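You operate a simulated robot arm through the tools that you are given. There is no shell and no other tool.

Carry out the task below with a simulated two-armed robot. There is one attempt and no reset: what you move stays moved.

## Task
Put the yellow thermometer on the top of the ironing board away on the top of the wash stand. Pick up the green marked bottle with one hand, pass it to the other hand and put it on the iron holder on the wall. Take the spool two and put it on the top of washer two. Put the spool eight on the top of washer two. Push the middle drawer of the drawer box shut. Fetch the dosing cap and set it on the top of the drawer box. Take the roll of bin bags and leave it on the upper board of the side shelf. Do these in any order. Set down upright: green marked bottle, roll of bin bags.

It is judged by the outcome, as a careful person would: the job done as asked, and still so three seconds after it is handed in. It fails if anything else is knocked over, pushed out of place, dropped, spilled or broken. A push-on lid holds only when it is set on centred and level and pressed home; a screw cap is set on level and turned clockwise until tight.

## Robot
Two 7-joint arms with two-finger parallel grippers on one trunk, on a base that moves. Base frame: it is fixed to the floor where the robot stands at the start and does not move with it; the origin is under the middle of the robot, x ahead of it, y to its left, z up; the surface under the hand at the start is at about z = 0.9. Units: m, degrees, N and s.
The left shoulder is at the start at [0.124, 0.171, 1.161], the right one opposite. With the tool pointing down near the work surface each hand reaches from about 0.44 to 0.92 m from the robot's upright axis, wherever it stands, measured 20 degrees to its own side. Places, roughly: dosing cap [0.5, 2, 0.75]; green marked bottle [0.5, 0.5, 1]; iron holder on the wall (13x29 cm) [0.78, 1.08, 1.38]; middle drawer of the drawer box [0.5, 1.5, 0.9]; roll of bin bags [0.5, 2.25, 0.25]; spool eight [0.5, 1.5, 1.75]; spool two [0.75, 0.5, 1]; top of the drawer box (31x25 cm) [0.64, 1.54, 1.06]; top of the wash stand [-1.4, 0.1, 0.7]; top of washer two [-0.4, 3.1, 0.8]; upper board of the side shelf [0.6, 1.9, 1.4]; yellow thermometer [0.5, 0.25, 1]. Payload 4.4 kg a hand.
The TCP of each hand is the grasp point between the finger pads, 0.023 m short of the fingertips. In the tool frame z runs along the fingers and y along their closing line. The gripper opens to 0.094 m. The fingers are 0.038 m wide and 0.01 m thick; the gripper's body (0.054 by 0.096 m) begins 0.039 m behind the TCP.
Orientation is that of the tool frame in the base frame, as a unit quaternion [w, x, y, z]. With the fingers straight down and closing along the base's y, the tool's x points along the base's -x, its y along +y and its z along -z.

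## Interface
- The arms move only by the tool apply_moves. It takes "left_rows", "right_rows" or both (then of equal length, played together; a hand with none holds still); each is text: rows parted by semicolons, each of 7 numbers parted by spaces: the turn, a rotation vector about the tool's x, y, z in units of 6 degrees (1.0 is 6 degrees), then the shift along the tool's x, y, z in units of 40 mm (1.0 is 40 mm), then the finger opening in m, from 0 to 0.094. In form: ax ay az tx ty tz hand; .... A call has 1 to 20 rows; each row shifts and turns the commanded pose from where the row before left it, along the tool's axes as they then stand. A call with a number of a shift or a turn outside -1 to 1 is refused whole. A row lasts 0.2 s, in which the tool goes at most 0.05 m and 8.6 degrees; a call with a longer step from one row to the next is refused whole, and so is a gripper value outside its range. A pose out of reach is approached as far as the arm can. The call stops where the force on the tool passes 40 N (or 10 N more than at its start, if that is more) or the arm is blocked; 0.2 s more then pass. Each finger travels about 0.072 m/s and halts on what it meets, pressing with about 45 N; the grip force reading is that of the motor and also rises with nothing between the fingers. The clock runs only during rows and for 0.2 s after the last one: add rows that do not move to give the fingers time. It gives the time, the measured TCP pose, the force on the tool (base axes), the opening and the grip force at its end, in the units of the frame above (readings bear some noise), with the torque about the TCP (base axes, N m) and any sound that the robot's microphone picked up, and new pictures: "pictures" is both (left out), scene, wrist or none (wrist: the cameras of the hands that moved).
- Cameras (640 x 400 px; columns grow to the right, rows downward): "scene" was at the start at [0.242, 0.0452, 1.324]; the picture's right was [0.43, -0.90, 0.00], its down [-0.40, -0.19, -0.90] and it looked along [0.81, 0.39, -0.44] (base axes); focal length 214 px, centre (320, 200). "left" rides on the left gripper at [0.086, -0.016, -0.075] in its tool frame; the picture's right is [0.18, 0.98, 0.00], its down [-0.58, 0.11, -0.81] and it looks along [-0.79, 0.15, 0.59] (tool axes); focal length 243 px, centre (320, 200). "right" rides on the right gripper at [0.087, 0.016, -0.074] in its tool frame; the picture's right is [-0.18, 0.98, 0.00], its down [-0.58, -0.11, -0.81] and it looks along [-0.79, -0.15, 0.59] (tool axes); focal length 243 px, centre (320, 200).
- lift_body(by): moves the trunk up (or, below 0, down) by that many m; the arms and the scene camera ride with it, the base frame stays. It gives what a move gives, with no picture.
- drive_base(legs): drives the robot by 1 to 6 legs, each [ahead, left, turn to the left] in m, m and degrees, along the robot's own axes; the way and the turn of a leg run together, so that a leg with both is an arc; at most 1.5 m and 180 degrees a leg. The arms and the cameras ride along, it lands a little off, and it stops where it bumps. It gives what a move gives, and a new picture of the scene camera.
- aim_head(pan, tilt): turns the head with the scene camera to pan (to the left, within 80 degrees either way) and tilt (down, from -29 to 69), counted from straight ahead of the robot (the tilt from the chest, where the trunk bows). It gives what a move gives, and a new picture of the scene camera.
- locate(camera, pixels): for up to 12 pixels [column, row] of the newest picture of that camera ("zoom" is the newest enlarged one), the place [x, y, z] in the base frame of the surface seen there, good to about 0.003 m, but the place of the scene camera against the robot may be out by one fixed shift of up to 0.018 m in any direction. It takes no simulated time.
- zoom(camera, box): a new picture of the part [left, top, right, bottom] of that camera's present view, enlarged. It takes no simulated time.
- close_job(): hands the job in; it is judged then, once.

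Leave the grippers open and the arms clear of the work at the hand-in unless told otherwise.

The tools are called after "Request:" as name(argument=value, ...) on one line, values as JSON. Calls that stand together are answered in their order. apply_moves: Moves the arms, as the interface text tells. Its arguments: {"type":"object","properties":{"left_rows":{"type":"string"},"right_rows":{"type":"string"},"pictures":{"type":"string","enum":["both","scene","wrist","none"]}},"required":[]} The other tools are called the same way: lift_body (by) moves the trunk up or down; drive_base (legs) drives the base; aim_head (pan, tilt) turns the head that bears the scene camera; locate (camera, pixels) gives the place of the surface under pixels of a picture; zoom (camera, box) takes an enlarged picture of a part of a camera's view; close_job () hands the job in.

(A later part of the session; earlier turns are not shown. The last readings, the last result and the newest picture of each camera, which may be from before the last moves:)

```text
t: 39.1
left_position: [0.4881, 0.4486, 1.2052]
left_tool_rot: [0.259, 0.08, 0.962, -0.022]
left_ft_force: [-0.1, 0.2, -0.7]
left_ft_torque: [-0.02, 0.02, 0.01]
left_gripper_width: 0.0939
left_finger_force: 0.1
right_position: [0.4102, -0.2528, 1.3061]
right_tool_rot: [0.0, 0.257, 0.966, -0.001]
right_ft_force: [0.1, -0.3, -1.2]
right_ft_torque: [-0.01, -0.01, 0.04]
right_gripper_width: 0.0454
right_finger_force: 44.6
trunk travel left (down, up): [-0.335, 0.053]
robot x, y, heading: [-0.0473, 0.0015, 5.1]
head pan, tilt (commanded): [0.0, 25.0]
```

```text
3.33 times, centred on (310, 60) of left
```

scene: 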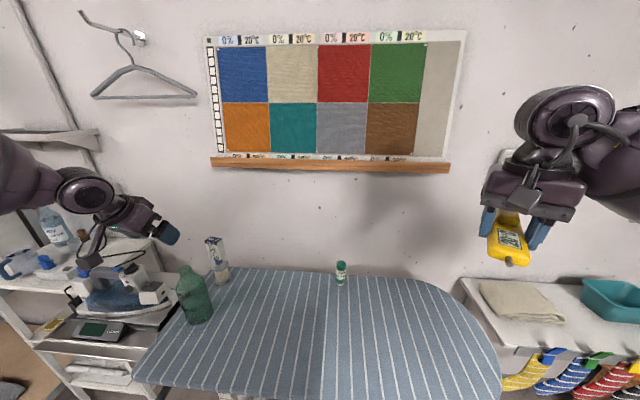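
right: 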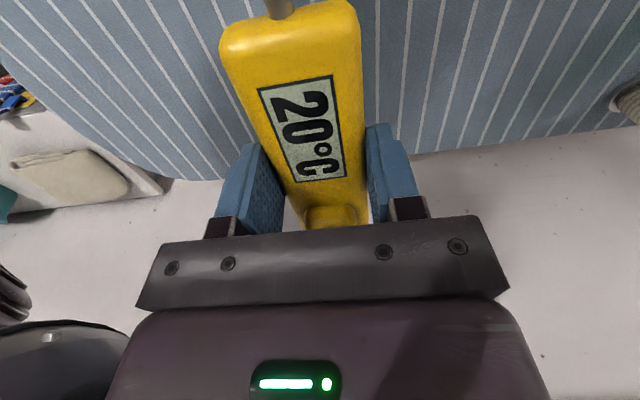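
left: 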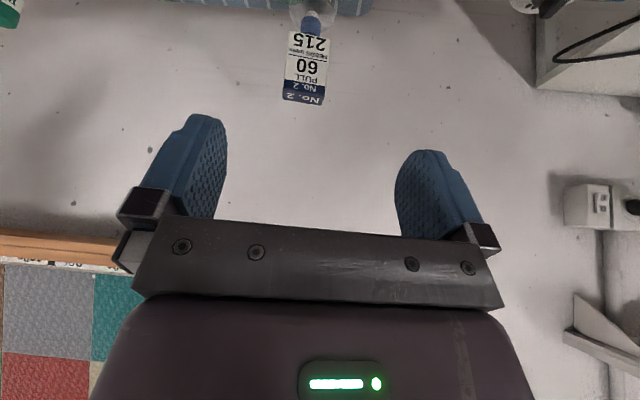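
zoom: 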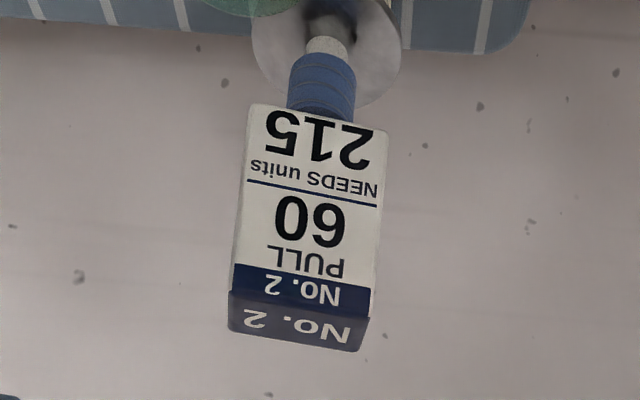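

The carton centre is about [0.646,0.419,1.043]. With a 30° tilt the wrist camera would come close to the bottle's neck, so I'll first extend with the tilt well above, then straighten the tool upright there.

Request:
apply_moves(left_rows="0 0 0 -0.64 -0.08 0.807 0.094; 0 0 0 -0.64 -0.08 0.807 0.094; 0 0 0 -0.64 -0.08 0.807 0.094; 0 0 0 0 0 0 0.094; 0 0.8 0 0 0 0 0.094; 0 0.8 0 0 0 0 0.094; 0 0.8 0 0 0 0 0.094; 0 0 0 0 0 0 0.094", pictures="both")

```text
t: 40.9
left_position: [0.5321, 0.4322, 1.1967]
left_tool_rot: [0.135, 0.083, 0.987, -0.012]
left_ft_force: [-0.2, -0.6, -0.2]
left_ft_torque: [-0.01, 0.01, -0.02]
left_gripper_width: 0.0939
left_finger_force: 0.0
left hand out of reach, approached as far as the arm can: row 2, 3, 5, 6, 7
right_position: [0.4084, -0.2525, 1.3074]
right_tool_rot: [0.0, 0.256, 0.967, 0.0]
right_ft_force: [0.0, -0.8, -0.9]
right_ft_torque: [0.02, 0.01, 0.01]
right_gripper_width: 0.0454
right_finger_force: 44.7
trunk travel left (down, up): [-0.335, 0.053]
robot x, y, heading: [-0.0506, 0.0005, 5.2]
head pan, tilt (commanded): [0.0, 25.0]
```

scene: 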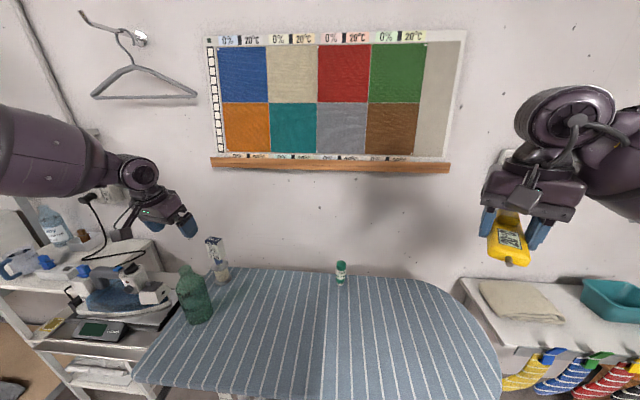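
left: 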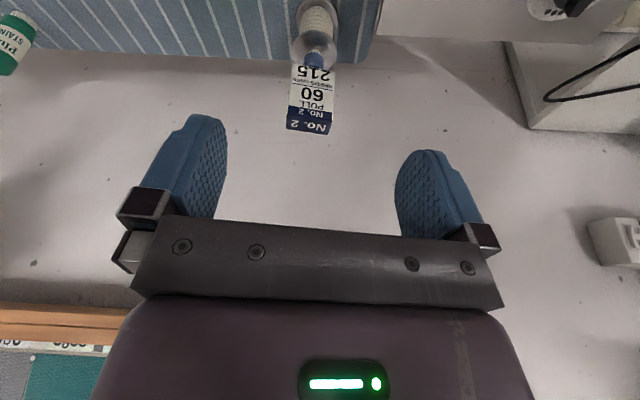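

Still limited at about 0.55 m from the shoulder. I'll retract the left hand toward the body, level it, raise the trunk fully, and go forward lower relative to the shoulder.

Request:
apply_moves(left_rows="0 0.8 0 0.9 0 -0.5 0.094; 0 0.8 0 0.9 0 -0.5 0.094; 0 0.9 0 0.9 0 0 0.094; 0 0 0 0.9 0 0 0.094; 0 0 0 0.9 0 0 0.094; 0 0 0 0.5 0 0 0.094; 0 0 0 0 0 0 0.094", pictures="none")

Request:
lift_body(by=0.05)

```text
t: 42.5
left_position: [0.328, 0.4662, 1.214]
left_tool_rot: [0.006, 0.084, 0.996, -0.002]
left_ft_force: [-1.0, -0.2, -1.0]
left_ft_torque: [-0.02, 0.03, -0.02]
left_gripper_width: 0.0937
left_finger_force: 0.0
right_position: [0.4094, -0.2524, 1.3068]
right_tool_rot: [-0.001, 0.256, 0.967, 0.0]
right_ft_force: [-0.3, -0.5, -0.8]
right_ft_torque: [0.01, 0.02, -0.01]
right_gripper_width: 0.0452
right_finger_force: 44.8
trunk travel left (down, up): [-0.335, 0.053]
robot x, y, heading: [-0.0476, 0.0008, 5.3]
head pan, tilt (commanded): [0.0, 25.0]
```

```text
t: 43.4
left_position: [0.3269, 0.4682, 1.2631]
left_tool_rot: [0.006, 0.083, 0.997, -0.001]
left_ft_force: [0.3, 0.5, 0.0]
left_ft_torque: [0.02, -0.01, 0.04]
left_gripper_width: 0.0941
left_finger_force: 0.0
right_position: [0.4097, -0.2524, 1.3571]
right_tool_rot: [0.0, 0.256, 0.967, 0.001]
right_ft_force: [-0.1, -0.9, -0.9]
right_ft_torque: [0.01, -0.01, 0.0]
right_gripper_width: 0.0452
right_finger_force: 44.8
trunk travel left (down, up): [-0.385, 0.003]
robot x, y, heading: [-0.0457, 0.0005, 5.2]
head pan, tilt (commanded): [0.0, 25.0]
```

Now lower the left hand to z≈1.13 here, then move forward.

Request:
apply_moves(left_rows="0 0 0 0 0 0.85 0.094; 0 0 0 0 0 0.85 0.094; 0 0 0 0 0 0.85 0.094; 0 0 0 0 0 0.8 0.094; 0 0 0 0 0 0 0.094", pictures="scene")

```text
t: 44.6
left_position: [0.329, 0.4661, 1.1303]
left_tool_rot: [0.007, 0.084, 0.996, -0.002]
left_ft_force: [1.0, 0.0, 0.5]
left_ft_torque: [-0.01, 0.02, 0.03]
left_gripper_width: 0.0941
left_finger_force: 0.1
right_position: [0.4081, -0.2523, 1.3566]
right_tool_rot: [0.0, 0.255, 0.967, -0.001]
right_ft_force: [0.2, -0.5, -0.3]
right_ft_torque: [-0.03, 0.03, 0.02]
right_gripper_width: 0.0455
right_finger_force: 45.0
trunk travel left (down, up): [-0.385, 0.003]
robot x, y, heading: [-0.0509, 0.0011, 5.3]
head pan, tilt (commanded): [0.0, 25.0]
```

scene: 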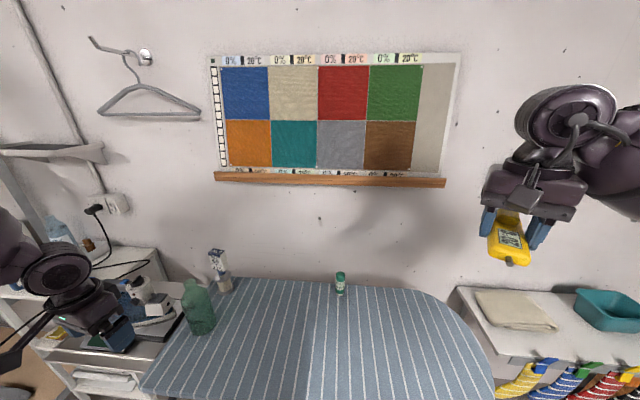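

No limit here. Now forward 0.32 m along the tool's -x toward the spool at this height (fingertips 1.107, bottle top 1.07).

Request:
apply_moves(left_rows="0 0 0 -0.8 0.02 0 0.094; 0 0 0 -0.9 0.02 0 0.094; 0 0 0 -0.9 0.02 0 0.094; 0 0 0 -0.9 0.02 0 0.094; 0 0 0 -0.9 0.02 0 0.094; 0 0 0 -0.9 0.02 0 0.094; 0 0 0 -0.9 0.02 0 0.094; 0 0 0 -0.9 0.02 0 0.094; 0 0 0 -0.88 0 0 0.094; 0 0 0 0 0 0 0.094", pictures="both")

```text
t: 46.8
left_position: [0.4912, 0.4492, 1.2369]
left_tool_rot: [0.007, 0.083, 0.997, -0.001]
left_ft_force: [-0.6, -0.7, -0.3]
left_ft_torque: [0.02, 0.02, 0.0]
left_gripper_width: 0.094
left_finger_force: 0.0
left hand out of reach, approached as far as the arm can: row 3, 4, 5, 6, 7, 8, 9
right_position: [0.4092, -0.2525, 1.3562]
right_tool_rot: [0.0, 0.255, 0.967, 0.0]
right_ft_force: [0.8, 0.9, -1.4]
right_ft_torque: [0.0, 0.02, 0.01]
right_gripper_width: 0.0455
right_finger_force: 45.5
trunk travel left (down, up): [-0.385, 0.003]
robot x, y, heading: [-0.0512, 0.002, 5.1]
head pan, tilt (commanded): [0.0, 25.0]
```

scene: 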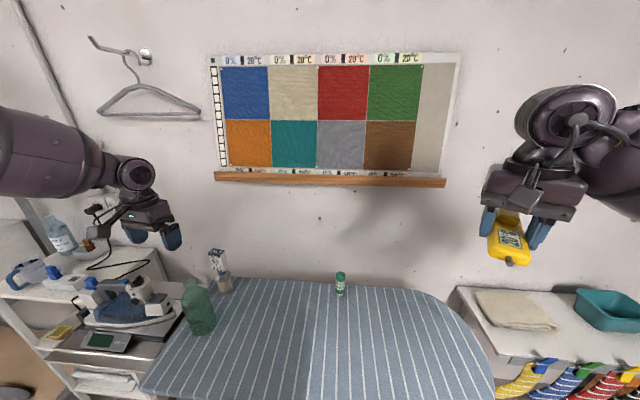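
left: 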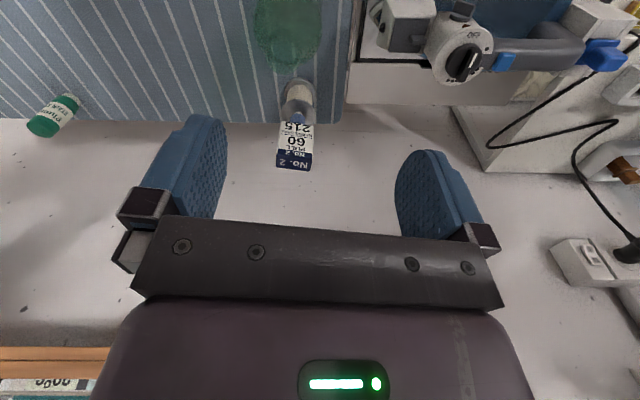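

The limit is the same. The right arm worked with its tool yawed outward, so the left arm's mirror would be an outward yaw. Turning the left hand about 90° outward (counter-clockwise from above) would also let me close on the carton's thin side with the camera away from the bottle. I'll turn it gradually.

Request:
apply_moves(left_rows="0 0 -1 0.3 0 0 0.094; 0 0 -1 0 0 0 0.094; 0 0 -1 0 0 0 0.094; 0 0 -1 0 0 0 0.094; 0 0 -1 0 0 0 0.094; 0 0 -1 0 0 0 0.094; 0 0 -1 0 0 0 0.094; 0 0 -1 0 0 0 0.094; 0 0 -1 0 0 0 0.094; 0 0 -1 0 0 0 0.094; 0 0 -1 0 0 0 0.094; 0 0 -1 0 0 0 0.094; 0 0 -1 0 0 0 0.094; 0 0 -1 0 0 0 0.094; 0 0 -0.93 0 0 0 0.094; 0 0 0 0 0 0 0.094", pictures="both")

```text
t: 50.2
left_position: [0.4798, 0.4513, 1.236]
left_tool_rot: [0.003, -0.643, 0.765, -0.006]
left_ft_force: [0.0, -0.6, 0.1]
left_ft_torque: [0.0, 0.01, 0.0]
left_gripper_width: 0.094
left_finger_force: 0.1
right_position: [0.4091, -0.2513, 1.3567]
right_tool_rot: [0.0, 0.256, 0.967, 0.0]
right_ft_force: [-0.4, -0.9, 0.5]
right_ft_torque: [-0.03, -0.01, 0.02]
right_gripper_width: 0.0454
right_finger_force: 45.0
trunk travel left (down, up): [-0.385, 0.003]
robot x, y, heading: [-0.0511, 0.0002, 5.3]
head pan, tilt (commanded): [0.0, 25.0]
```

scene: 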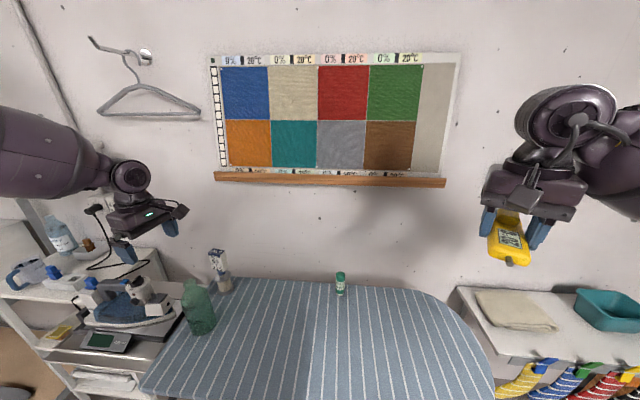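
left: 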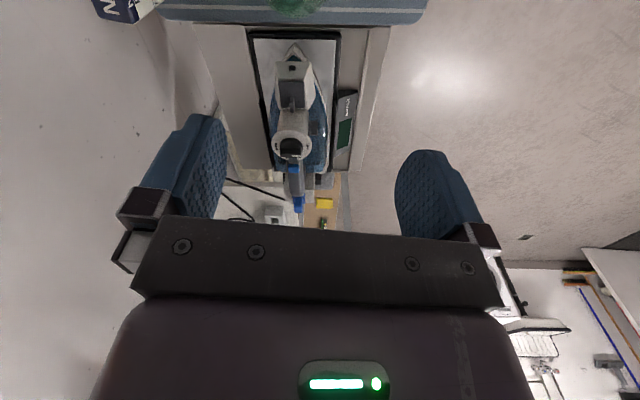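

Yaw is now 80° with no limit flagged. Move forward 0.165 m in base x (tool -y) toward the spool, keeping the height.

Request:
apply_moves(left_rows="0 0 0 0 -0.7 0.3 0.094; 0 0 0 0 -0.7 0.3 0.094; 0 0 0 0 -0.7 0.3 0.094; 0 0 0 0 -0.7 0.3 0.094; 0 0 0 0 -0.7 0.3 0.094; 0 0 0 0.07 -0.7 0.3 0.094; 0 0 0 0 0 0 0.094", pictures="both")

```text
t: 51.8
left_position: [0.4875, 0.4495, 1.2332]
left_tool_rot: [0.004, -0.643, 0.766, -0.004]
left_ft_force: [0.2, 0.4, -0.1]
left_ft_torque: [0.02, 0.02, 0.01]
left_gripper_width: 0.0937
left_finger_force: 0.1
left hand out of reach, approached as far as the arm can: row 1, 2, 3, 4, 5, 6
right_position: [0.4086, -0.2526, 1.3557]
right_tool_rot: [0.0, 0.257, 0.966, -0.001]
right_ft_force: [0.3, -0.5, -0.7]
right_ft_torque: [0.02, 0.01, -0.01]
right_gripper_width: 0.0453
right_finger_force: 44.8
trunk travel left (down, up): [-0.385, 0.003]
robot x, y, heading: [-0.0486, 0.0023, 5.6]
head pan, tilt (commanded): [0.0, 25.0]
```

scene: 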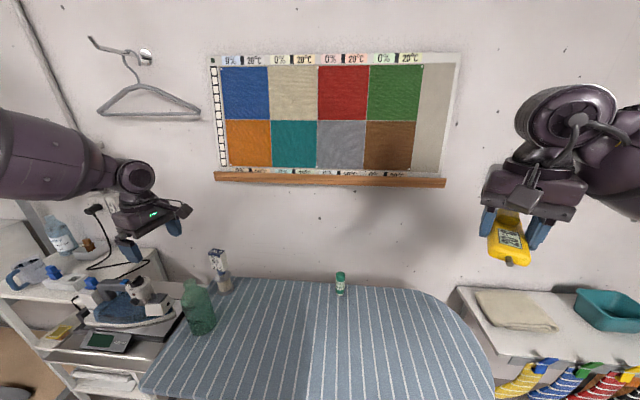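
left: 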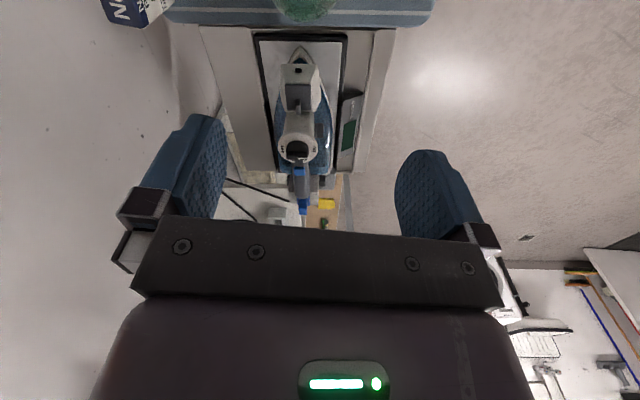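

Yaw isn't the cause. To learn what the arms can do, I'll test the right arm (holding the thermometer) over the empty right part of the board: lower it to z≈1.13 and extend forward to see where its limit lies.

Request:
apply_moves(right_rows="0 0 0 0 0 1 0.02; 0 0 0 0 0 1 0.02; 0 0 0 0 0 1 0.02; 0 0 0 0 0 1 0.02; 0 0 0 0 0 1 0.02; 0 0 0 0 0 0.6 0.02; 0 0 0 -0.869 0.495 0 0.02; 0 0 0 -0.869 0.495 0 0.02; 0 0 0 -0.869 0.495 0 0.02; 0 0 0 -0.869 0.495 0 0.02; 0 0 0 -0.869 0.495 0 0.02; 0 0 0 0 0 0 0.02", pictures="scene")

```text
t: 54.4
left_position: [0.4882, 0.449, 1.2332]
left_tool_rot: [0.004, -0.643, 0.766, -0.006]
left_ft_force: [0.2, -0.1, 0.5]
left_ft_torque: [-0.01, -0.03, -0.01]
left_gripper_width: 0.0942
left_finger_force: 0.0
right_position: [0.61, -0.2522, 1.1332]
right_tool_rot: [0.001, 0.256, 0.967, 0.0]
right_ft_force: [0.4, -0.1, -1.1]
right_ft_torque: [0.07, -0.02, -0.04]
right_gripper_width: 0.0455
right_finger_force: 44.8
trunk travel left (down, up): [-0.385, 0.003]
robot x, y, heading: [-0.049, 0.0023, 4.9]
head pan, tilt (commanded): [0.0, 25.0]
```

scene: 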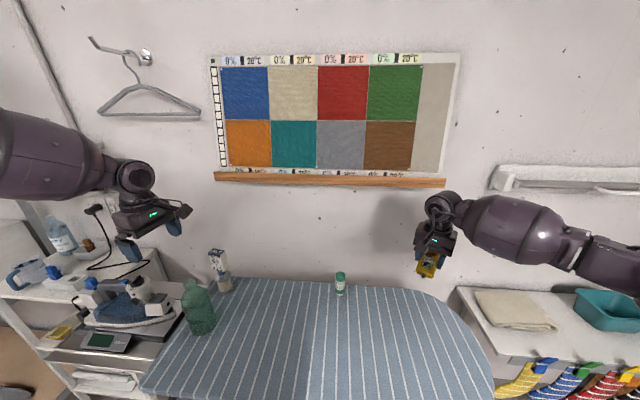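

The right arm extends easily (0.7 m) – its elbow is well outside. The left arm seems to be in a poor elbow posture. Let me look at it.

Request:
aim_head(pan=70, tilt=10)

Request:
aim_head(pan=-60, tilt=10)

```text
t: 55.9
left_position: [0.4891, 0.4501, 1.2328]
left_tool_rot: [0.003, -0.643, 0.766, -0.005]
left_ft_force: [0.4, 0.4, 0.0]
left_ft_torque: [-0.01, -0.02, -0.03]
left_gripper_width: 0.0939
left_finger_force: 0.0
right_position: [0.6112, -0.2519, 1.133]
right_tool_rot: [0.0, 0.256, 0.967, 0.0]
right_ft_force: [-0.4, 0.1, -0.8]
right_ft_torque: [-0.01, 0.05, 0.01]
right_gripper_width: 0.0453
right_finger_force: 45.5
trunk travel left (down, up): [-0.385, 0.003]
robot x, y, heading: [-0.0503, 0.0007, 5.3]
head pan, tilt (commanded): [70.0, 10.0]
```

scene: 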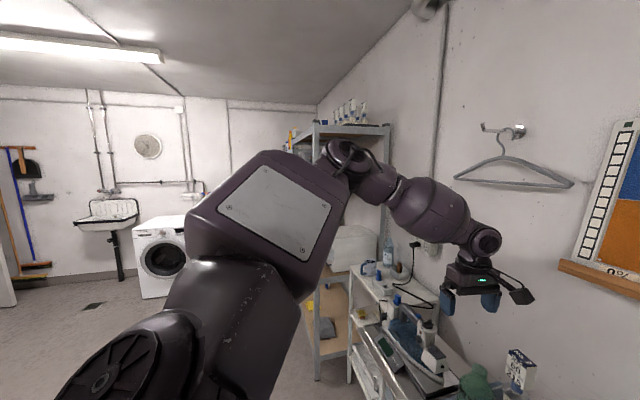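

```text
t: 58.0
left_position: [0.4888, 0.4492, 1.2335]
left_tool_rot: [0.003, -0.643, 0.766, -0.005]
left_ft_force: [0.2, 0.0, -1.0]
left_ft_torque: [0.0, 0.0, 0.0]
left_gripper_width: 0.0941
left_finger_force: 0.1
right_position: [0.6105, -0.2508, 1.1329]
right_tool_rot: [-0.001, 0.256, 0.967, 0.0]
right_ft_force: [0.1, 0.3, -0.7]
right_ft_torque: [0.01, 0.02, -0.01]
right_gripper_width: 0.0452
right_finger_force: 45.3
trunk travel left (down, up): [-0.385, 0.003]
robot x, y, heading: [-0.0539, -0.002, 5.5]
head pan, tilt (commanded): [-60.0, 10.0]
```

scene: 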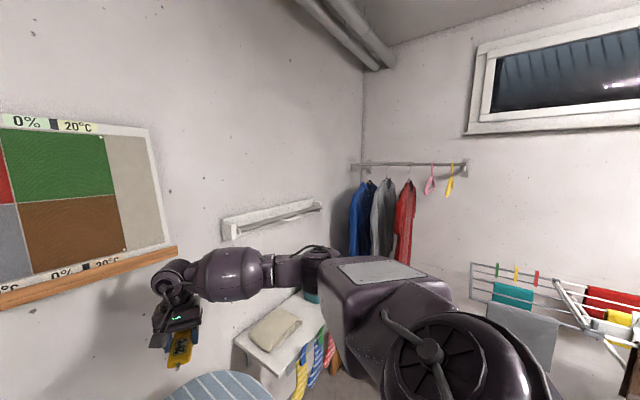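

The left elbow is high and strongly bent. I'll mirror exactly the path that worked for the right arm: bring the left hand to the mirrored place near the body, yaw it ~35° outward, lower it straight, then extend.

Request:
apply_moves(left_rows="0 0 0 0.684 0.57 -0.616 0.094; 0 0 0 0.684 0.57 -0.616 0.094; 0 0 0 0.684 0.57 -0.616 0.094; 0 0 0 0.684 0.57 -0.616 0.094; 0 0 0 0.684 0.57 -0.616 0.094; 0 0 0.952 0 0 0 0.094; 0 0 0.952 0 0 0 0.094; 0 0 0.952 0 0 0 0.094; 0 0 0.952 0 0 0 0.094; 0 0 0.952 0 0 0 0.094; 0 0 0.952 0 0 0 0.094; 0 0 0.952 0 0 0 0.094; 0 0 0 0 0 1 0.094; 0 0 0 0 0 1 0.094; 0 0 0 0 0 1 0.094; 0 0 0 0 0 1 0.094; 0 0 0 0 0 1 0.094; 0 0 0 0 0 0.5 0.094; 0 0 0 0 0 0 0.094", pictures="none")

Request:
aim_head(pan=70, tilt=10)

```text
t: 62.0
left_position: [0.3577, 0.3344, 1.1362]
left_tool_rot: [0.005, -0.343, 0.939, -0.005]
left_ft_force: [0.5, -0.1, -0.2]
left_ft_torque: [0.02, 0.0, 0.0]
left_gripper_width: 0.0939
left_finger_force: 0.0
right_position: [0.6102, -0.2512, 1.133]
right_tool_rot: [0.0, 0.254, 0.967, 0.0]
right_ft_force: [-0.2, 0.1, -1.2]
right_ft_torque: [0.0, -0.02, -0.01]
right_gripper_width: 0.0455
right_finger_force: 44.9
trunk travel left (down, up): [-0.385, 0.003]
robot x, y, heading: [-0.0486, 0.0002, 5.0]
head pan, tilt (commanded): [-60.0, 10.0]
```

```text
t: 64.1
left_position: [0.357, 0.3346, 1.136]
left_tool_rot: [0.005, -0.342, 0.94, -0.004]
left_ft_force: [0.7, 0.0, -1.3]
left_ft_torque: [-0.02, 0.0, -0.02]
left_gripper_width: 0.0939
left_finger_force: 0.0
right_position: [0.6095, -0.2518, 1.1326]
right_tool_rot: [0.0, 0.256, 0.967, 0.0]
right_ft_force: [1.3, -0.4, -1.7]
right_ft_torque: [0.03, 0.02, -0.02]
right_gripper_width: 0.0455
right_finger_force: 44.7
trunk travel left (down, up): [-0.385, 0.003]
robot x, y, heading: [-0.0468, -0.0011, 5.2]
head pan, tilt (commanded): [70.0, 10.0]
```

scene: 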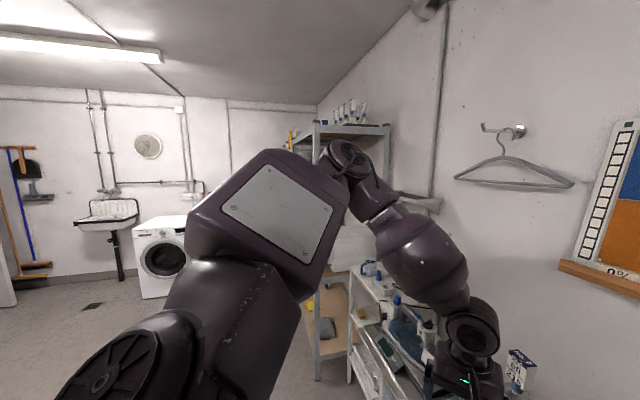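

The left upper arm hasn't changed at all – it is stuck at its upper limit. I'll re-posture it in open space. First retract the right hand with the thermometer, then back away from the board and turn to look for the wash stand.

Request:
apply_moves(right_rows="0 0 0 0.869 -0.495 -0.3 0.02; 0 0 0 0.869 -0.495 -0.3 0.02; 0 0 0 0.869 -0.495 -0.3 0.02; 0 0 0 0.869 -0.495 -0.3 0.02; 0 0 0 0.869 -0.495 -0.3 0.02; 0 0 0 0 0 0 0.02", left_rows="0 0 0 0.7 0 -0.8 0.094; 0 0 0 0.7 0 -0.8 0.094; 0 0 0 0.7 0 -0.5 0.094; 0 0 0 0 0 0 0.094; 0 0 0 0 0 0 0.094; 0 0 0 0 0 0 0.094", pictures="none")

Request:
drive_base(legs=[[-0.4, 0, 0], [0, 0, 90]])

```text
t: 65.5
left_position: [0.2918, 0.2795, 1.2174]
left_tool_rot: [0.004, -0.343, 0.939, -0.003]
left_ft_force: [0.6, -0.1, -0.2]
left_ft_torque: [0.01, 0.0, 0.03]
left_gripper_width: 0.094
left_finger_force: 0.2
right_position: [0.4087, -0.2531, 1.1926]
right_tool_rot: [-0.001, 0.256, 0.967, -0.001]
right_ft_force: [0.2, 0.1, -1.4]
right_ft_torque: [-0.02, 0.04, -0.01]
right_gripper_width: 0.0453
right_finger_force: 44.9
trunk travel left (down, up): [-0.385, 0.003]
robot x, y, heading: [-0.0481, 0.001, 5.5]
head pan, tilt (commanded): [70.0, 10.0]
```

```text
t: 67.5
left_position: [-0.0316, 0.2507, 1.2199]
left_tool_rot: [0.008, -0.343, 0.939, -0.005]
left_ft_force: [-1.8, -0.7, 0.9]
left_ft_torque: [-0.01, -0.1, 0.01]
left_gripper_width: 0.0939
left_finger_force: 0.1
right_position: [0.0852, -0.2832, 1.1941]
right_tool_rot: [0.001, 0.256, 0.967, 0.001]
right_ft_force: [-0.8, 0.0, -1.5]
right_ft_torque: [0.03, -0.08, 0.01]
right_gripper_width: 0.0454
right_finger_force: 45.4
trunk travel left (down, up): [-0.385, 0.003]
robot x, y, heading: [-0.3711, -0.0267, 5.3]
head pan, tilt (commanded): [70.0, 10.0]
stopped in leg 1: the robot was blocked; the commanded pose is now the measured one
```

scene: 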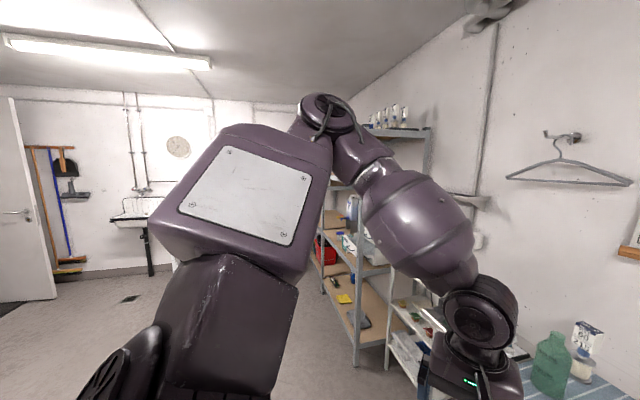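

The base bumped something behind at about x=-0.37. I ease forward 8 cm and turn left to look behind.

Request:
drive_base(legs=[[0.08, 0.0, 0]])

Request:
aim_head(pan=80, tilt=50)

Request:
aim_head(pan=-80, tilt=50)

```text
t: 68.6
left_position: [0.0541, 0.2595, 1.2177]
left_tool_rot: [0.005, -0.345, 0.939, -0.004]
left_ft_force: [0.3, 0.3, 0.0]
left_ft_torque: [-0.05, 0.02, 0.03]
left_gripper_width: 0.0939
left_finger_force: 0.0
right_position: [0.1726, -0.2739, 1.1912]
right_tool_rot: [-0.001, 0.255, 0.967, 0.0]
right_ft_force: [0.5, 0.7, -0.9]
right_ft_torque: [-0.01, 0.03, 0.02]
right_gripper_width: 0.0456
right_finger_force: 44.8
trunk travel left (down, up): [-0.385, 0.003]
robot x, y, heading: [-0.2855, -0.0219, 5.2]
head pan, tilt (commanded): [70.0, 10.0]
```

scene: 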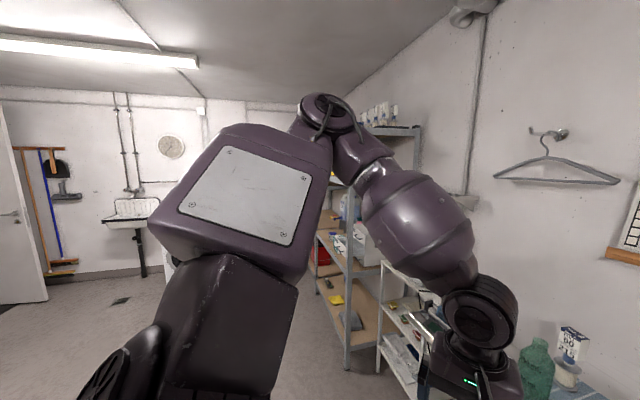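

```text
t: 69.7
left_position: [0.0533, 0.2597, 1.2172]
left_tool_rot: [0.005, -0.344, 0.939, -0.004]
left_ft_force: [-0.3, -0.2, -0.3]
left_ft_torque: [0.03, 0.03, 0.01]
left_gripper_width: 0.0943
left_finger_force: 0.0
right_position: [0.1725, -0.274, 1.1926]
right_tool_rot: [-0.001, 0.255, 0.967, 0.0]
right_ft_force: [-0.1, 0.2, -0.9]
right_ft_torque: [0.01, 0.03, 0.01]
right_gripper_width: 0.045
right_finger_force: 44.9
trunk travel left (down, up): [-0.385, 0.003]
robot x, y, heading: [-0.2893, -0.0221, 5.3]
head pan, tilt (commanded): [80.0, 50.0]
```

scene: 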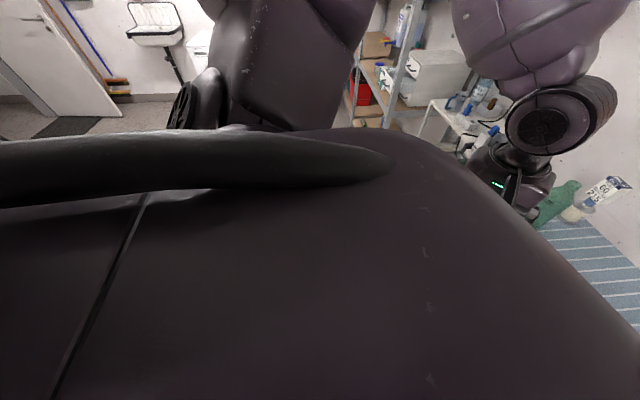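

```text
t: 72.1
left_position: [0.0526, 0.2589, 1.2187]
left_tool_rot: [0.006, -0.345, 0.939, -0.003]
left_ft_force: [-0.3, -1.2, 0.1]
left_ft_torque: [0.04, -0.03, 0.0]
left_gripper_width: 0.0941
left_finger_force: 0.0
right_position: [0.1717, -0.2734, 1.1928]
right_tool_rot: [-0.001, 0.254, 0.967, 0.001]
right_ft_force: [-0.3, 0.7, -1.4]
right_ft_torque: [0.0, -0.01, 0.03]
right_gripper_width: 0.0454
right_finger_force: 44.3
trunk travel left (down, up): [-0.385, 0.003]
robot x, y, heading: [-0.2884, -0.0244, 5.5]
head pan, tilt (commanded): [-80.0, 50.0]
```

scene: 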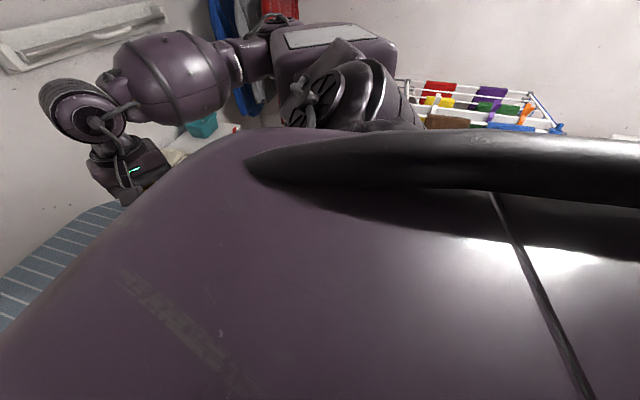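

I can't see behind me. Turn left in place in two steps with the head panned left so I can look before sweeping.

Request:
aim_head(pan=75, tilt=25)

Request:
drive_base(legs=[[0, 0, 45]])

```text
t: 74.5
left_position: [0.053, 0.2583, 1.2174]
left_tool_rot: [0.005, -0.345, 0.939, -0.003]
left_ft_force: [-0.1, 0.0, -0.1]
left_ft_torque: [0.01, -0.01, -0.02]
left_gripper_width: 0.094
left_finger_force: 0.0
right_position: [0.171, -0.2741, 1.1935]
right_tool_rot: [-0.001, 0.255, 0.967, 0.0]
right_ft_force: [0.8, 0.8, -0.9]
right_ft_torque: [-0.03, 0.0, 0.02]
right_gripper_width: 0.0451
right_finger_force: 44.8
trunk travel left (down, up): [-0.385, 0.003]
robot x, y, heading: [-0.2863, -0.0236, 5.4]
head pan, tilt (commanded): [75.0, 25.0]
```

scene: 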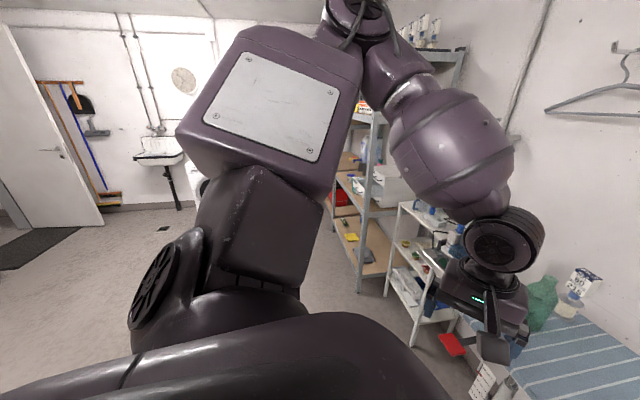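

```text
t: 77.0
left_position: [-0.2426, 0.4157, 1.2172]
left_tool_rot: [0.007, -0.675, 0.738, -0.001]
left_ft_force: [0.8, -0.3, 0.2]
left_ft_torque: [0.02, -0.02, 0.02]
left_gripper_width: 0.0937
left_finger_force: 0.1
right_position: [0.2149, 0.1219, 1.1936]
right_tool_rot: [-0.002, -0.131, 0.991, 0.0]
right_ft_force: [-0.1, 0.8, -0.6]
right_ft_torque: [-0.02, 0.02, -0.01]
right_gripper_width: 0.0453
right_finger_force: 45.3
trunk travel left (down, up): [-0.385, 0.003]
robot x, y, heading: [-0.2886, -0.0218, 50.1]
head pan, tilt (commanded): [75.0, 25.0]
```

scene: 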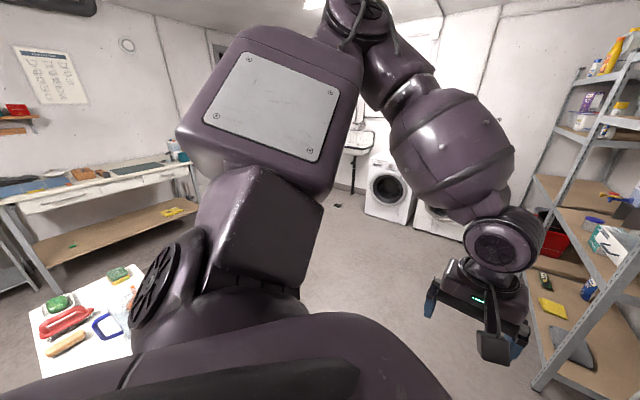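

A white-topped stand with brushes and clips appears behind-left (80,320). I turn another 50° left to see it properly.

Request:
drive_base(legs=[[0, 0, 50]])

Request:
aim_head(pan=60, tilt=40)

```text
t: 79.7
left_position: [-0.5976, 0.2913, 1.2169]
left_tool_rot: [-0.007, 0.925, -0.379, -0.002]
left_ft_force: [0.3, 0.0, 0.7]
left_ft_torque: [0.01, 0.0, -0.01]
left_gripper_width: 0.0941
left_finger_force: 0.0
right_position: [-0.0778, 0.4566, 1.1939]
right_tool_rot: [0.0, -0.542, 0.841, 0.0]
right_ft_force: [0.5, -0.2, -0.7]
right_ft_torque: [0.0, -0.01, -0.01]
right_gripper_width: 0.0451
right_finger_force: 44.8
trunk travel left (down, up): [-0.385, 0.003]
robot x, y, heading: [-0.2889, -0.0206, 100.5]
head pan, tilt (commanded): [75.0, 25.0]
```

scene: 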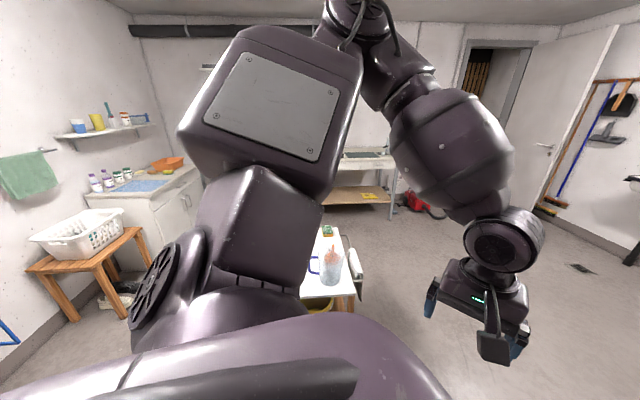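

```text
t: 80.4
left_position: [-0.5963, 0.2927, 1.2181]
left_tool_rot: [-0.006, 0.925, -0.379, -0.002]
left_ft_force: [0.0, -0.3, 0.8]
left_ft_torque: [0.05, -0.01, -0.02]
left_gripper_width: 0.0939
left_finger_force: 0.0
right_position: [-0.0771, 0.4572, 1.1931]
right_tool_rot: [-0.001, -0.541, 0.841, -0.001]
right_ft_force: [0.5, -0.2, -0.9]
right_ft_torque: [-0.02, -0.01, 0.01]
right_gripper_width: 0.0453
right_finger_force: 44.8
trunk travel left (down, up): [-0.385, 0.003]
robot x, y, heading: [-0.2834, -0.0218, 100.8]
head pan, tilt (commanded): [60.0, 40.0]
```

scene: 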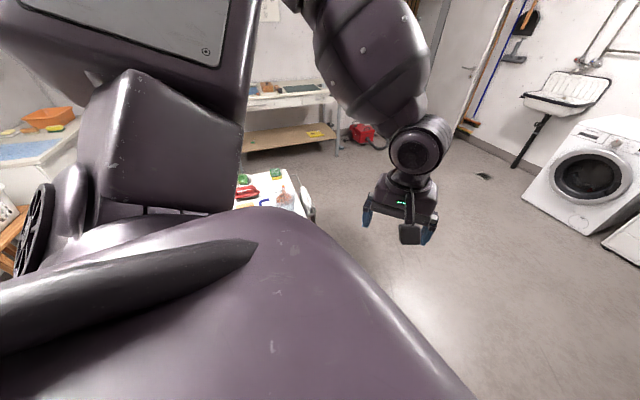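

The stand is right behind. Turn a further 75° to face it.

Request:
drive_base(legs=[[0, 0, 75]])

Request:
aim_head(pan=0, tilt=45)

```text
t: 84.1
left_position: [-0.6718, -0.2408, 1.2178]
left_tool_rot: [-0.005, 0.965, 0.262, -0.006]
left_ft_force: [-0.4, 0.6, -0.7]
left_ft_torque: [-0.01, -0.02, -0.02]
left_gripper_width: 0.094
left_finger_force: 0.0
right_position: [-0.6968, 0.3046, 1.1935]
right_tool_rot: [0.001, 0.941, -0.337, 0.0]
right_ft_force: [-0.4, -1.2, -0.9]
right_ft_torque: [0.01, -0.02, -0.02]
right_gripper_width: 0.0454
right_finger_force: 45.3
trunk travel left (down, up): [-0.385, 0.003]
robot x, y, heading: [-0.2845, -0.0234, 175.3]
head pan, tilt (commanded): [60.0, 40.0]
```

scene: 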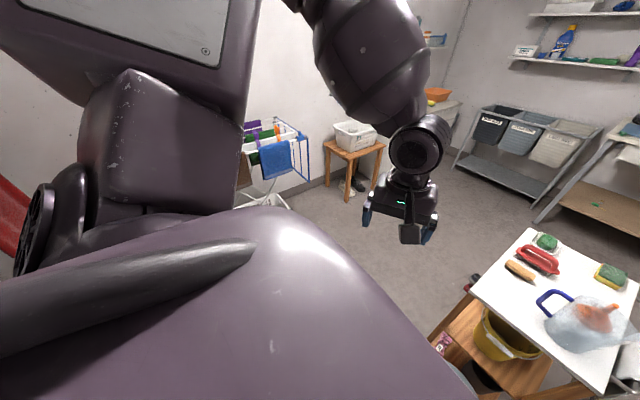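

```text
t: 85.4
left_position: [-0.6717, -0.241, 1.218]
left_tool_rot: [-0.004, 0.965, 0.261, -0.005]
left_ft_force: [-0.2, -0.1, -0.1]
left_ft_torque: [-0.01, 0.05, -0.01]
left_gripper_width: 0.0941
left_finger_force: 0.1
right_position: [-0.6963, 0.3049, 1.1933]
right_tool_rot: [0.001, 0.941, -0.338, 0.0]
right_ft_force: [0.2, 0.3, -1.0]
right_ft_torque: [-0.02, 0.0, -0.01]
right_gripper_width: 0.0454
right_finger_force: 45.2
trunk travel left (down, up): [-0.385, 0.003]
robot x, y, heading: [-0.2863, -0.0226, 175.5]
head pan, tilt (commanded): [0.0, 45.0]
```

scene: 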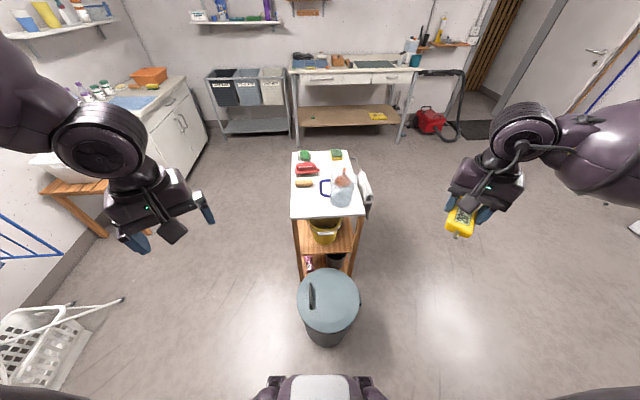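

Ahead is a small wooden stand with a white tray top (325,180) and a grey lidded bin in front of it (328,305), still upright. Let me locate the stand's top and the bin.

Request:
locate(camera="scene", pixels=[[294, 155], [350, 155], [294, 212], [360, 212], [313, 200], [340, 165], [341, 190], [328, 285], [328, 320], [305, 168], [325, 172], [350, 172]])

Request:
zoom(camera="scene", box=[260, 130, 400, 360])

```text
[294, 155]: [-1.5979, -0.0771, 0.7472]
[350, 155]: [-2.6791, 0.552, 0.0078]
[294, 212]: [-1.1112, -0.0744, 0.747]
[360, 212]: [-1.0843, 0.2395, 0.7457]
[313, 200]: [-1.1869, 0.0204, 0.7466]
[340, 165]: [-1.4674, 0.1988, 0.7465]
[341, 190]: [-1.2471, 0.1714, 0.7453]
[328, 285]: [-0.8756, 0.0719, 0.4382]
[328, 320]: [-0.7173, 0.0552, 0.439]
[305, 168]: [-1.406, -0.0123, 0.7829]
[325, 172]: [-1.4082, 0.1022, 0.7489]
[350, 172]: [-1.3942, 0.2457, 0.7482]
```

```text
1.74 times, centred on (330, 245) of scene
```

zoom: 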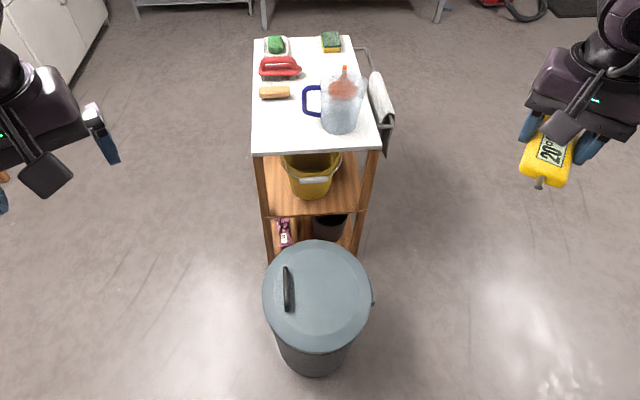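

Stand top is at z≈0.74, x −1.6…−1.09, y −0.08…0.24; free spot near its front-left corner around [-1.16,0.0]. I check the clearance of the drying rack at the lower left and the floor.

Request:
locate(camera="scene", pixels=[[120, 300], [60, 312], [20, 330], [10, 260], [70, 380], [160, 330], [230, 300], [260, 360], [304, 184], [320, 185], [335, 205], [300, 195]])

```text
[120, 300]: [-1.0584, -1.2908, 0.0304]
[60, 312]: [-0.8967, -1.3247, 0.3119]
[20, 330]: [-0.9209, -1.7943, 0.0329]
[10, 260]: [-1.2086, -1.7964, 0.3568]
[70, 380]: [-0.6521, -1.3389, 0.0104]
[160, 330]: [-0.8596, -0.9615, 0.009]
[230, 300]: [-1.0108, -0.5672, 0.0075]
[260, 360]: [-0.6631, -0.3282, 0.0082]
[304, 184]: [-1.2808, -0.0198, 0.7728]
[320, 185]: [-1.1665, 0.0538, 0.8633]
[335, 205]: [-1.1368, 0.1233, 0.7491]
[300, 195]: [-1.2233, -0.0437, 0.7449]
```

The drying rack is far enough away (y<-1.29), the brush lies at [-1.28,-0.02], the jug handle reaches y≈0.05. Free spot: TCP about [-1.175,-0.02]. I'll strafe left and go slightly ahead so that spot is 20° to the right at 0.8 m, clear of the bin.

Request:
drive_base(legs=[[0, 0.287, 4.5], [0.11, 0, 0]])

Request:
lift_body(by=-0.3)

```text
t: 89.3
left_position: [-0.7729, -0.5574, 1.2174]
left_tool_rot: [-0.004, 0.955, 0.298, -0.005]
left_ft_force: [0.3, 0.7, 0.1]
left_ft_torque: [0.01, -0.01, 0.02]
left_gripper_width: 0.0938
left_finger_force: 0.1
right_position: [-0.8406, -0.015, 1.1933]
right_tool_rot: [0.0, 0.954, -0.301, 0.001]
right_ft_force: [0.1, 0.0, -0.9]
right_ft_torque: [0.01, -0.03, 0.06]
right_gripper_width: 0.0455
right_finger_force: 45.2
trunk travel left (down, up): [-0.385, 0.003]
robot x, y, heading: [-0.404, -0.3091, 180.1]
head pan, tilt (commanded): [0.0, 45.0]
```

scene: 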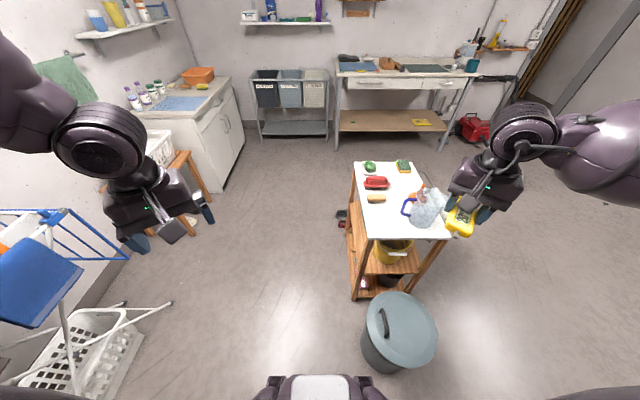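

```text
t: 92.3
left_position: [-0.7799, -0.5568, 0.798]
left_tool_rot: [0.066, 0.929, 0.291, 0.219]
left_ft_force: [-0.4, -0.4, -0.3]
left_ft_torque: [-0.03, 0.01, -0.01]
left_gripper_width: 0.094
left_finger_force: 0.0
right_position: [-0.8393, -0.0156, 0.8081]
right_tool_rot: [-0.043, 0.944, -0.299, 0.136]
right_ft_force: [0.1, 0.6, -0.4]
right_ft_torque: [-0.04, 0.03, -0.01]
right_gripper_width: 0.0453
right_finger_force: 44.7
trunk travel left (down, up): [-0.085, 0.303]
robot x, y, heading: [-0.4054, -0.3092, 179.8]
head pan, tilt (commanded): [0.0, 45.0]
```

Lowering made the trunk bow forward, so the tools tilted back ~16°. Level the right hand (rotate about base +y), raise it to z≈0.95 and yaw it to 180° so the thermometer lies along base x.

Request:
apply_moves(right_rows="-0.525 -0.745 0 0 0 0 0.02; -0.525 -0.745 0 0 0 0 0.02; -0.525 -0.745 0 0 0 0 0.02; 0 0 0 0 0 -0.9 0.02; 0 0 0 0 0 -0.9 0.02; 0 0 0 0 0 -0.9 0.02; 0 0 0 0 0 -0.9 0.02; 0 0 -0.972 0 0 0 0.02; 0 0 -0.972 0 0 0 0.02; 0 0 -0.972 0 0 0 0.02; 0 0 -0.972 0 0 0 0.02; 0 0 -0.972 0 0 0 0.02; 0 0 -0.972 0 0 0 0.02; 0 0 0 0 0 0 0.02", pictures="both")

```text
t: 95.3
left_position: [-0.781, -0.5573, 0.7978]
left_tool_rot: [0.067, 0.929, 0.29, 0.219]
left_ft_force: [-0.4, -0.1, 0.3]
left_ft_torque: [0.0, -0.01, -0.01]
left_gripper_width: 0.0941
left_finger_force: 0.0
right_position: [-0.8877, 0.0028, 0.9209]
right_tool_rot: [0.001, 1.0, -0.001, 0.0]
right_ft_force: [-1.0, 1.0, -0.6]
right_ft_torque: [-0.02, -0.03, 0.0]
right_gripper_width: 0.0452
right_finger_force: 44.5
right hand out of reach, approached as far as the arm can: row 2, 3, 4, 5, 6
trunk travel left (down, up): [-0.085, 0.303]
robot x, y, heading: [-0.4074, -0.3102, 179.9]
head pan, tilt (commanded): [0.0, 45.0]
```

scene: 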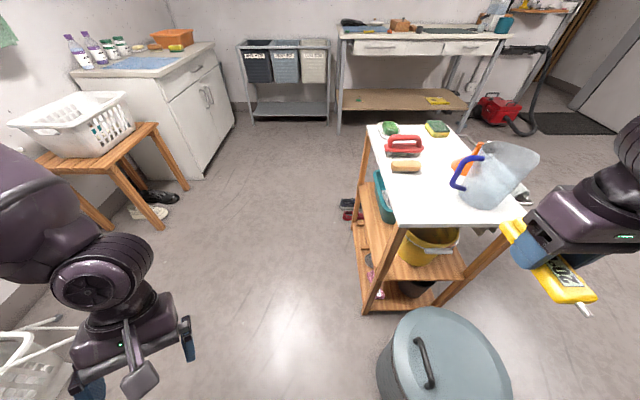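
right: 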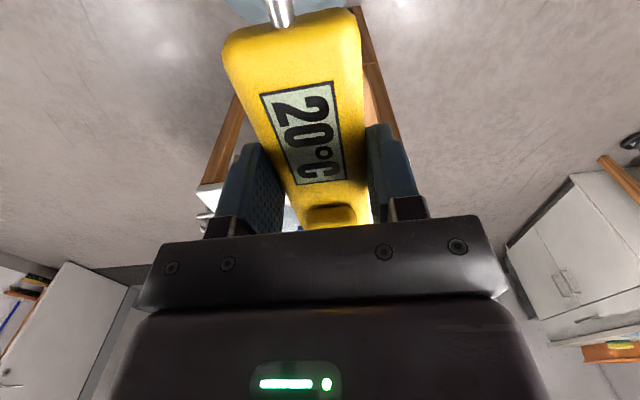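

Level and yawed now at [-0.888,0.003,0.921]. Move over the stand: 0.287 m in base −x and 2 cm in −y, keeping the height.

Request:
apply_moves(right_rows="0 0 0 -0.9 0.07 0 0.02; 0 0 0 -0.9 0.07 0 0.02; 0 0 0 -0.9 0.07 0 0.02; 0 0 0 -0.9 0.07 0 0.02; 0 0 0 -0.9 0.07 0 0.02; 0 0 0 -0.9 0.07 0 0.02; 0 0 0 -0.9 0.07 0 0.02; 0 0 0 -0.87 0.07 0 0.02; 0 0 0 0 0 0 0.02", pictures="both")

```text
t: 97.3
left_position: [-0.7814, -0.5575, 0.7971]
left_tool_rot: [0.066, 0.929, 0.29, 0.219]
left_ft_force: [0.8, 0.5, 0.1]
left_ft_torque: [0.03, 0.0, -0.01]
left_gripper_width: 0.0941
left_finger_force: 0.1
right_position: [-1.1754, -0.0173, 0.9211]
right_tool_rot: [0.001, 1.0, -0.001, 0.001]
right_ft_force: [0.7, 0.2, -1.4]
right_ft_torque: [-0.03, 0.01, 0.02]
right_gripper_width: 0.0453
right_finger_force: 44.8
trunk travel left (down, up): [-0.085, 0.303]
robot x, y, heading: [-0.4047, -0.3108, 179.9]
head pan, tilt (commanded): [0.0, 45.0]
```

scene: 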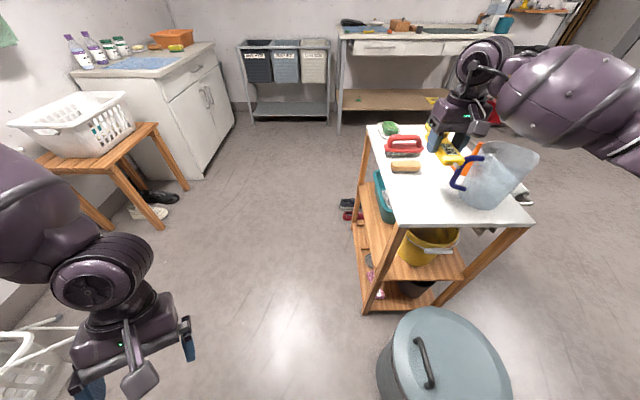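
right: 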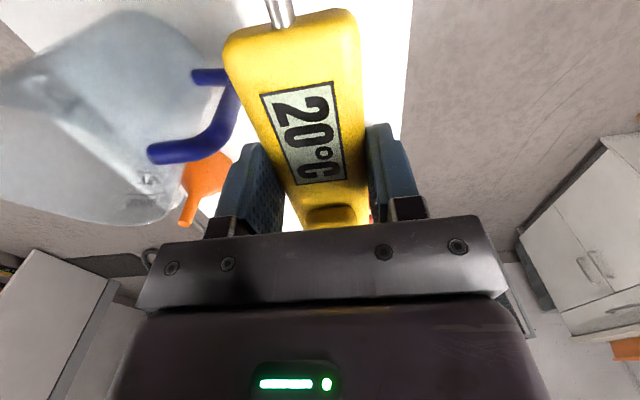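

Reached the spot above the stand. Check clearance to the blue jug handle and the stand's edges from the wrist camera and the scene camera.

Request:
locate(camera="right", pixels=[[232, 90], [200, 75], [160, 152], [215, 130], [190, 185], [385, 30], [400, 60], [395, 130], [370, 20], [300, 215]])

Request:
zoom(camera="scene", box=[350, 80, 550, 240])

```text
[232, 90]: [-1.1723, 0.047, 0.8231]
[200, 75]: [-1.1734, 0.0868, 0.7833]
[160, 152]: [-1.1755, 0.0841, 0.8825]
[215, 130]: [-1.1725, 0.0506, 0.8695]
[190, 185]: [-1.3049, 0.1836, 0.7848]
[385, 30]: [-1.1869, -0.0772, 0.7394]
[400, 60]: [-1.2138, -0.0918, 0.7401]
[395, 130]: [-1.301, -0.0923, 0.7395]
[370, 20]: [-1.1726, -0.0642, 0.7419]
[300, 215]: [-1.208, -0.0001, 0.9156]
```

```text
2.50 times, centred on (450, 160) of scene
```

zoom: 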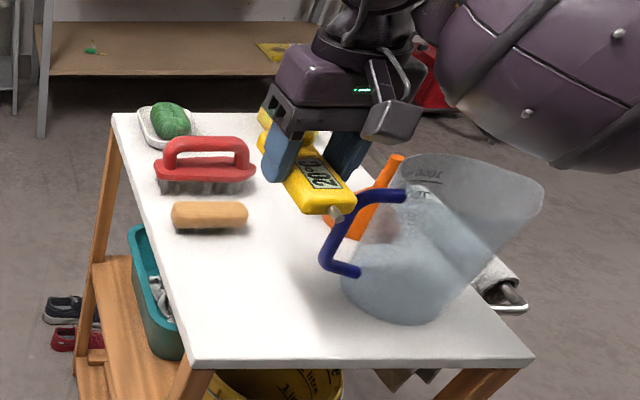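

The top surface is z=0.740. I'll shift 1.8 cm further from the handle (to y≈-0.035), descend to TCP z≈0.766, and set it down gently.

Request:
apply_moves(right_rows="0 0 0 0 0.45 0 0.02; 0 0 0 0 0 0.8 0.02; 0 0 0 0 0 0.8 0.02; 0 0 0 0 0 0.8 0.02; 0 0 0 0 0 0.8 0.02; 0 0 0 0 0 0.4 0.02; 0 0 0 0 0 0.2 0.02; 0 0 0 0 0 0 0.02", pictures="wrist")

```text
t: 99.1
left_position: [-0.7811, -0.5558, 0.7973]
left_tool_rot: [0.066, 0.929, 0.29, 0.219]
left_ft_force: [0.7, 0.0, 0.4]
left_ft_torque: [0.03, 0.04, -0.01]
left_gripper_width: 0.0941
left_finger_force: 0.1
right_position: [-1.1757, -0.0374, 0.7684]
right_tool_rot: [0.001, 1.0, -0.001, 0.001]
right_ft_force: [0.3, -0.1, -1.6]
right_ft_torque: [0.0, 0.03, 0.01]
right_gripper_width: 0.0452
right_finger_force: 45.2
trunk travel left (down, up): [-0.085, 0.303]
robot x, y, heading: [-0.4113, -0.3069, 180.0]
head pan, tilt (commanded): [0.0, 45.0]
```

right: 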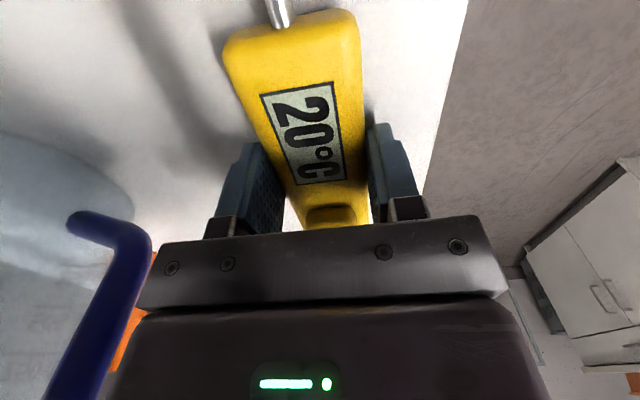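

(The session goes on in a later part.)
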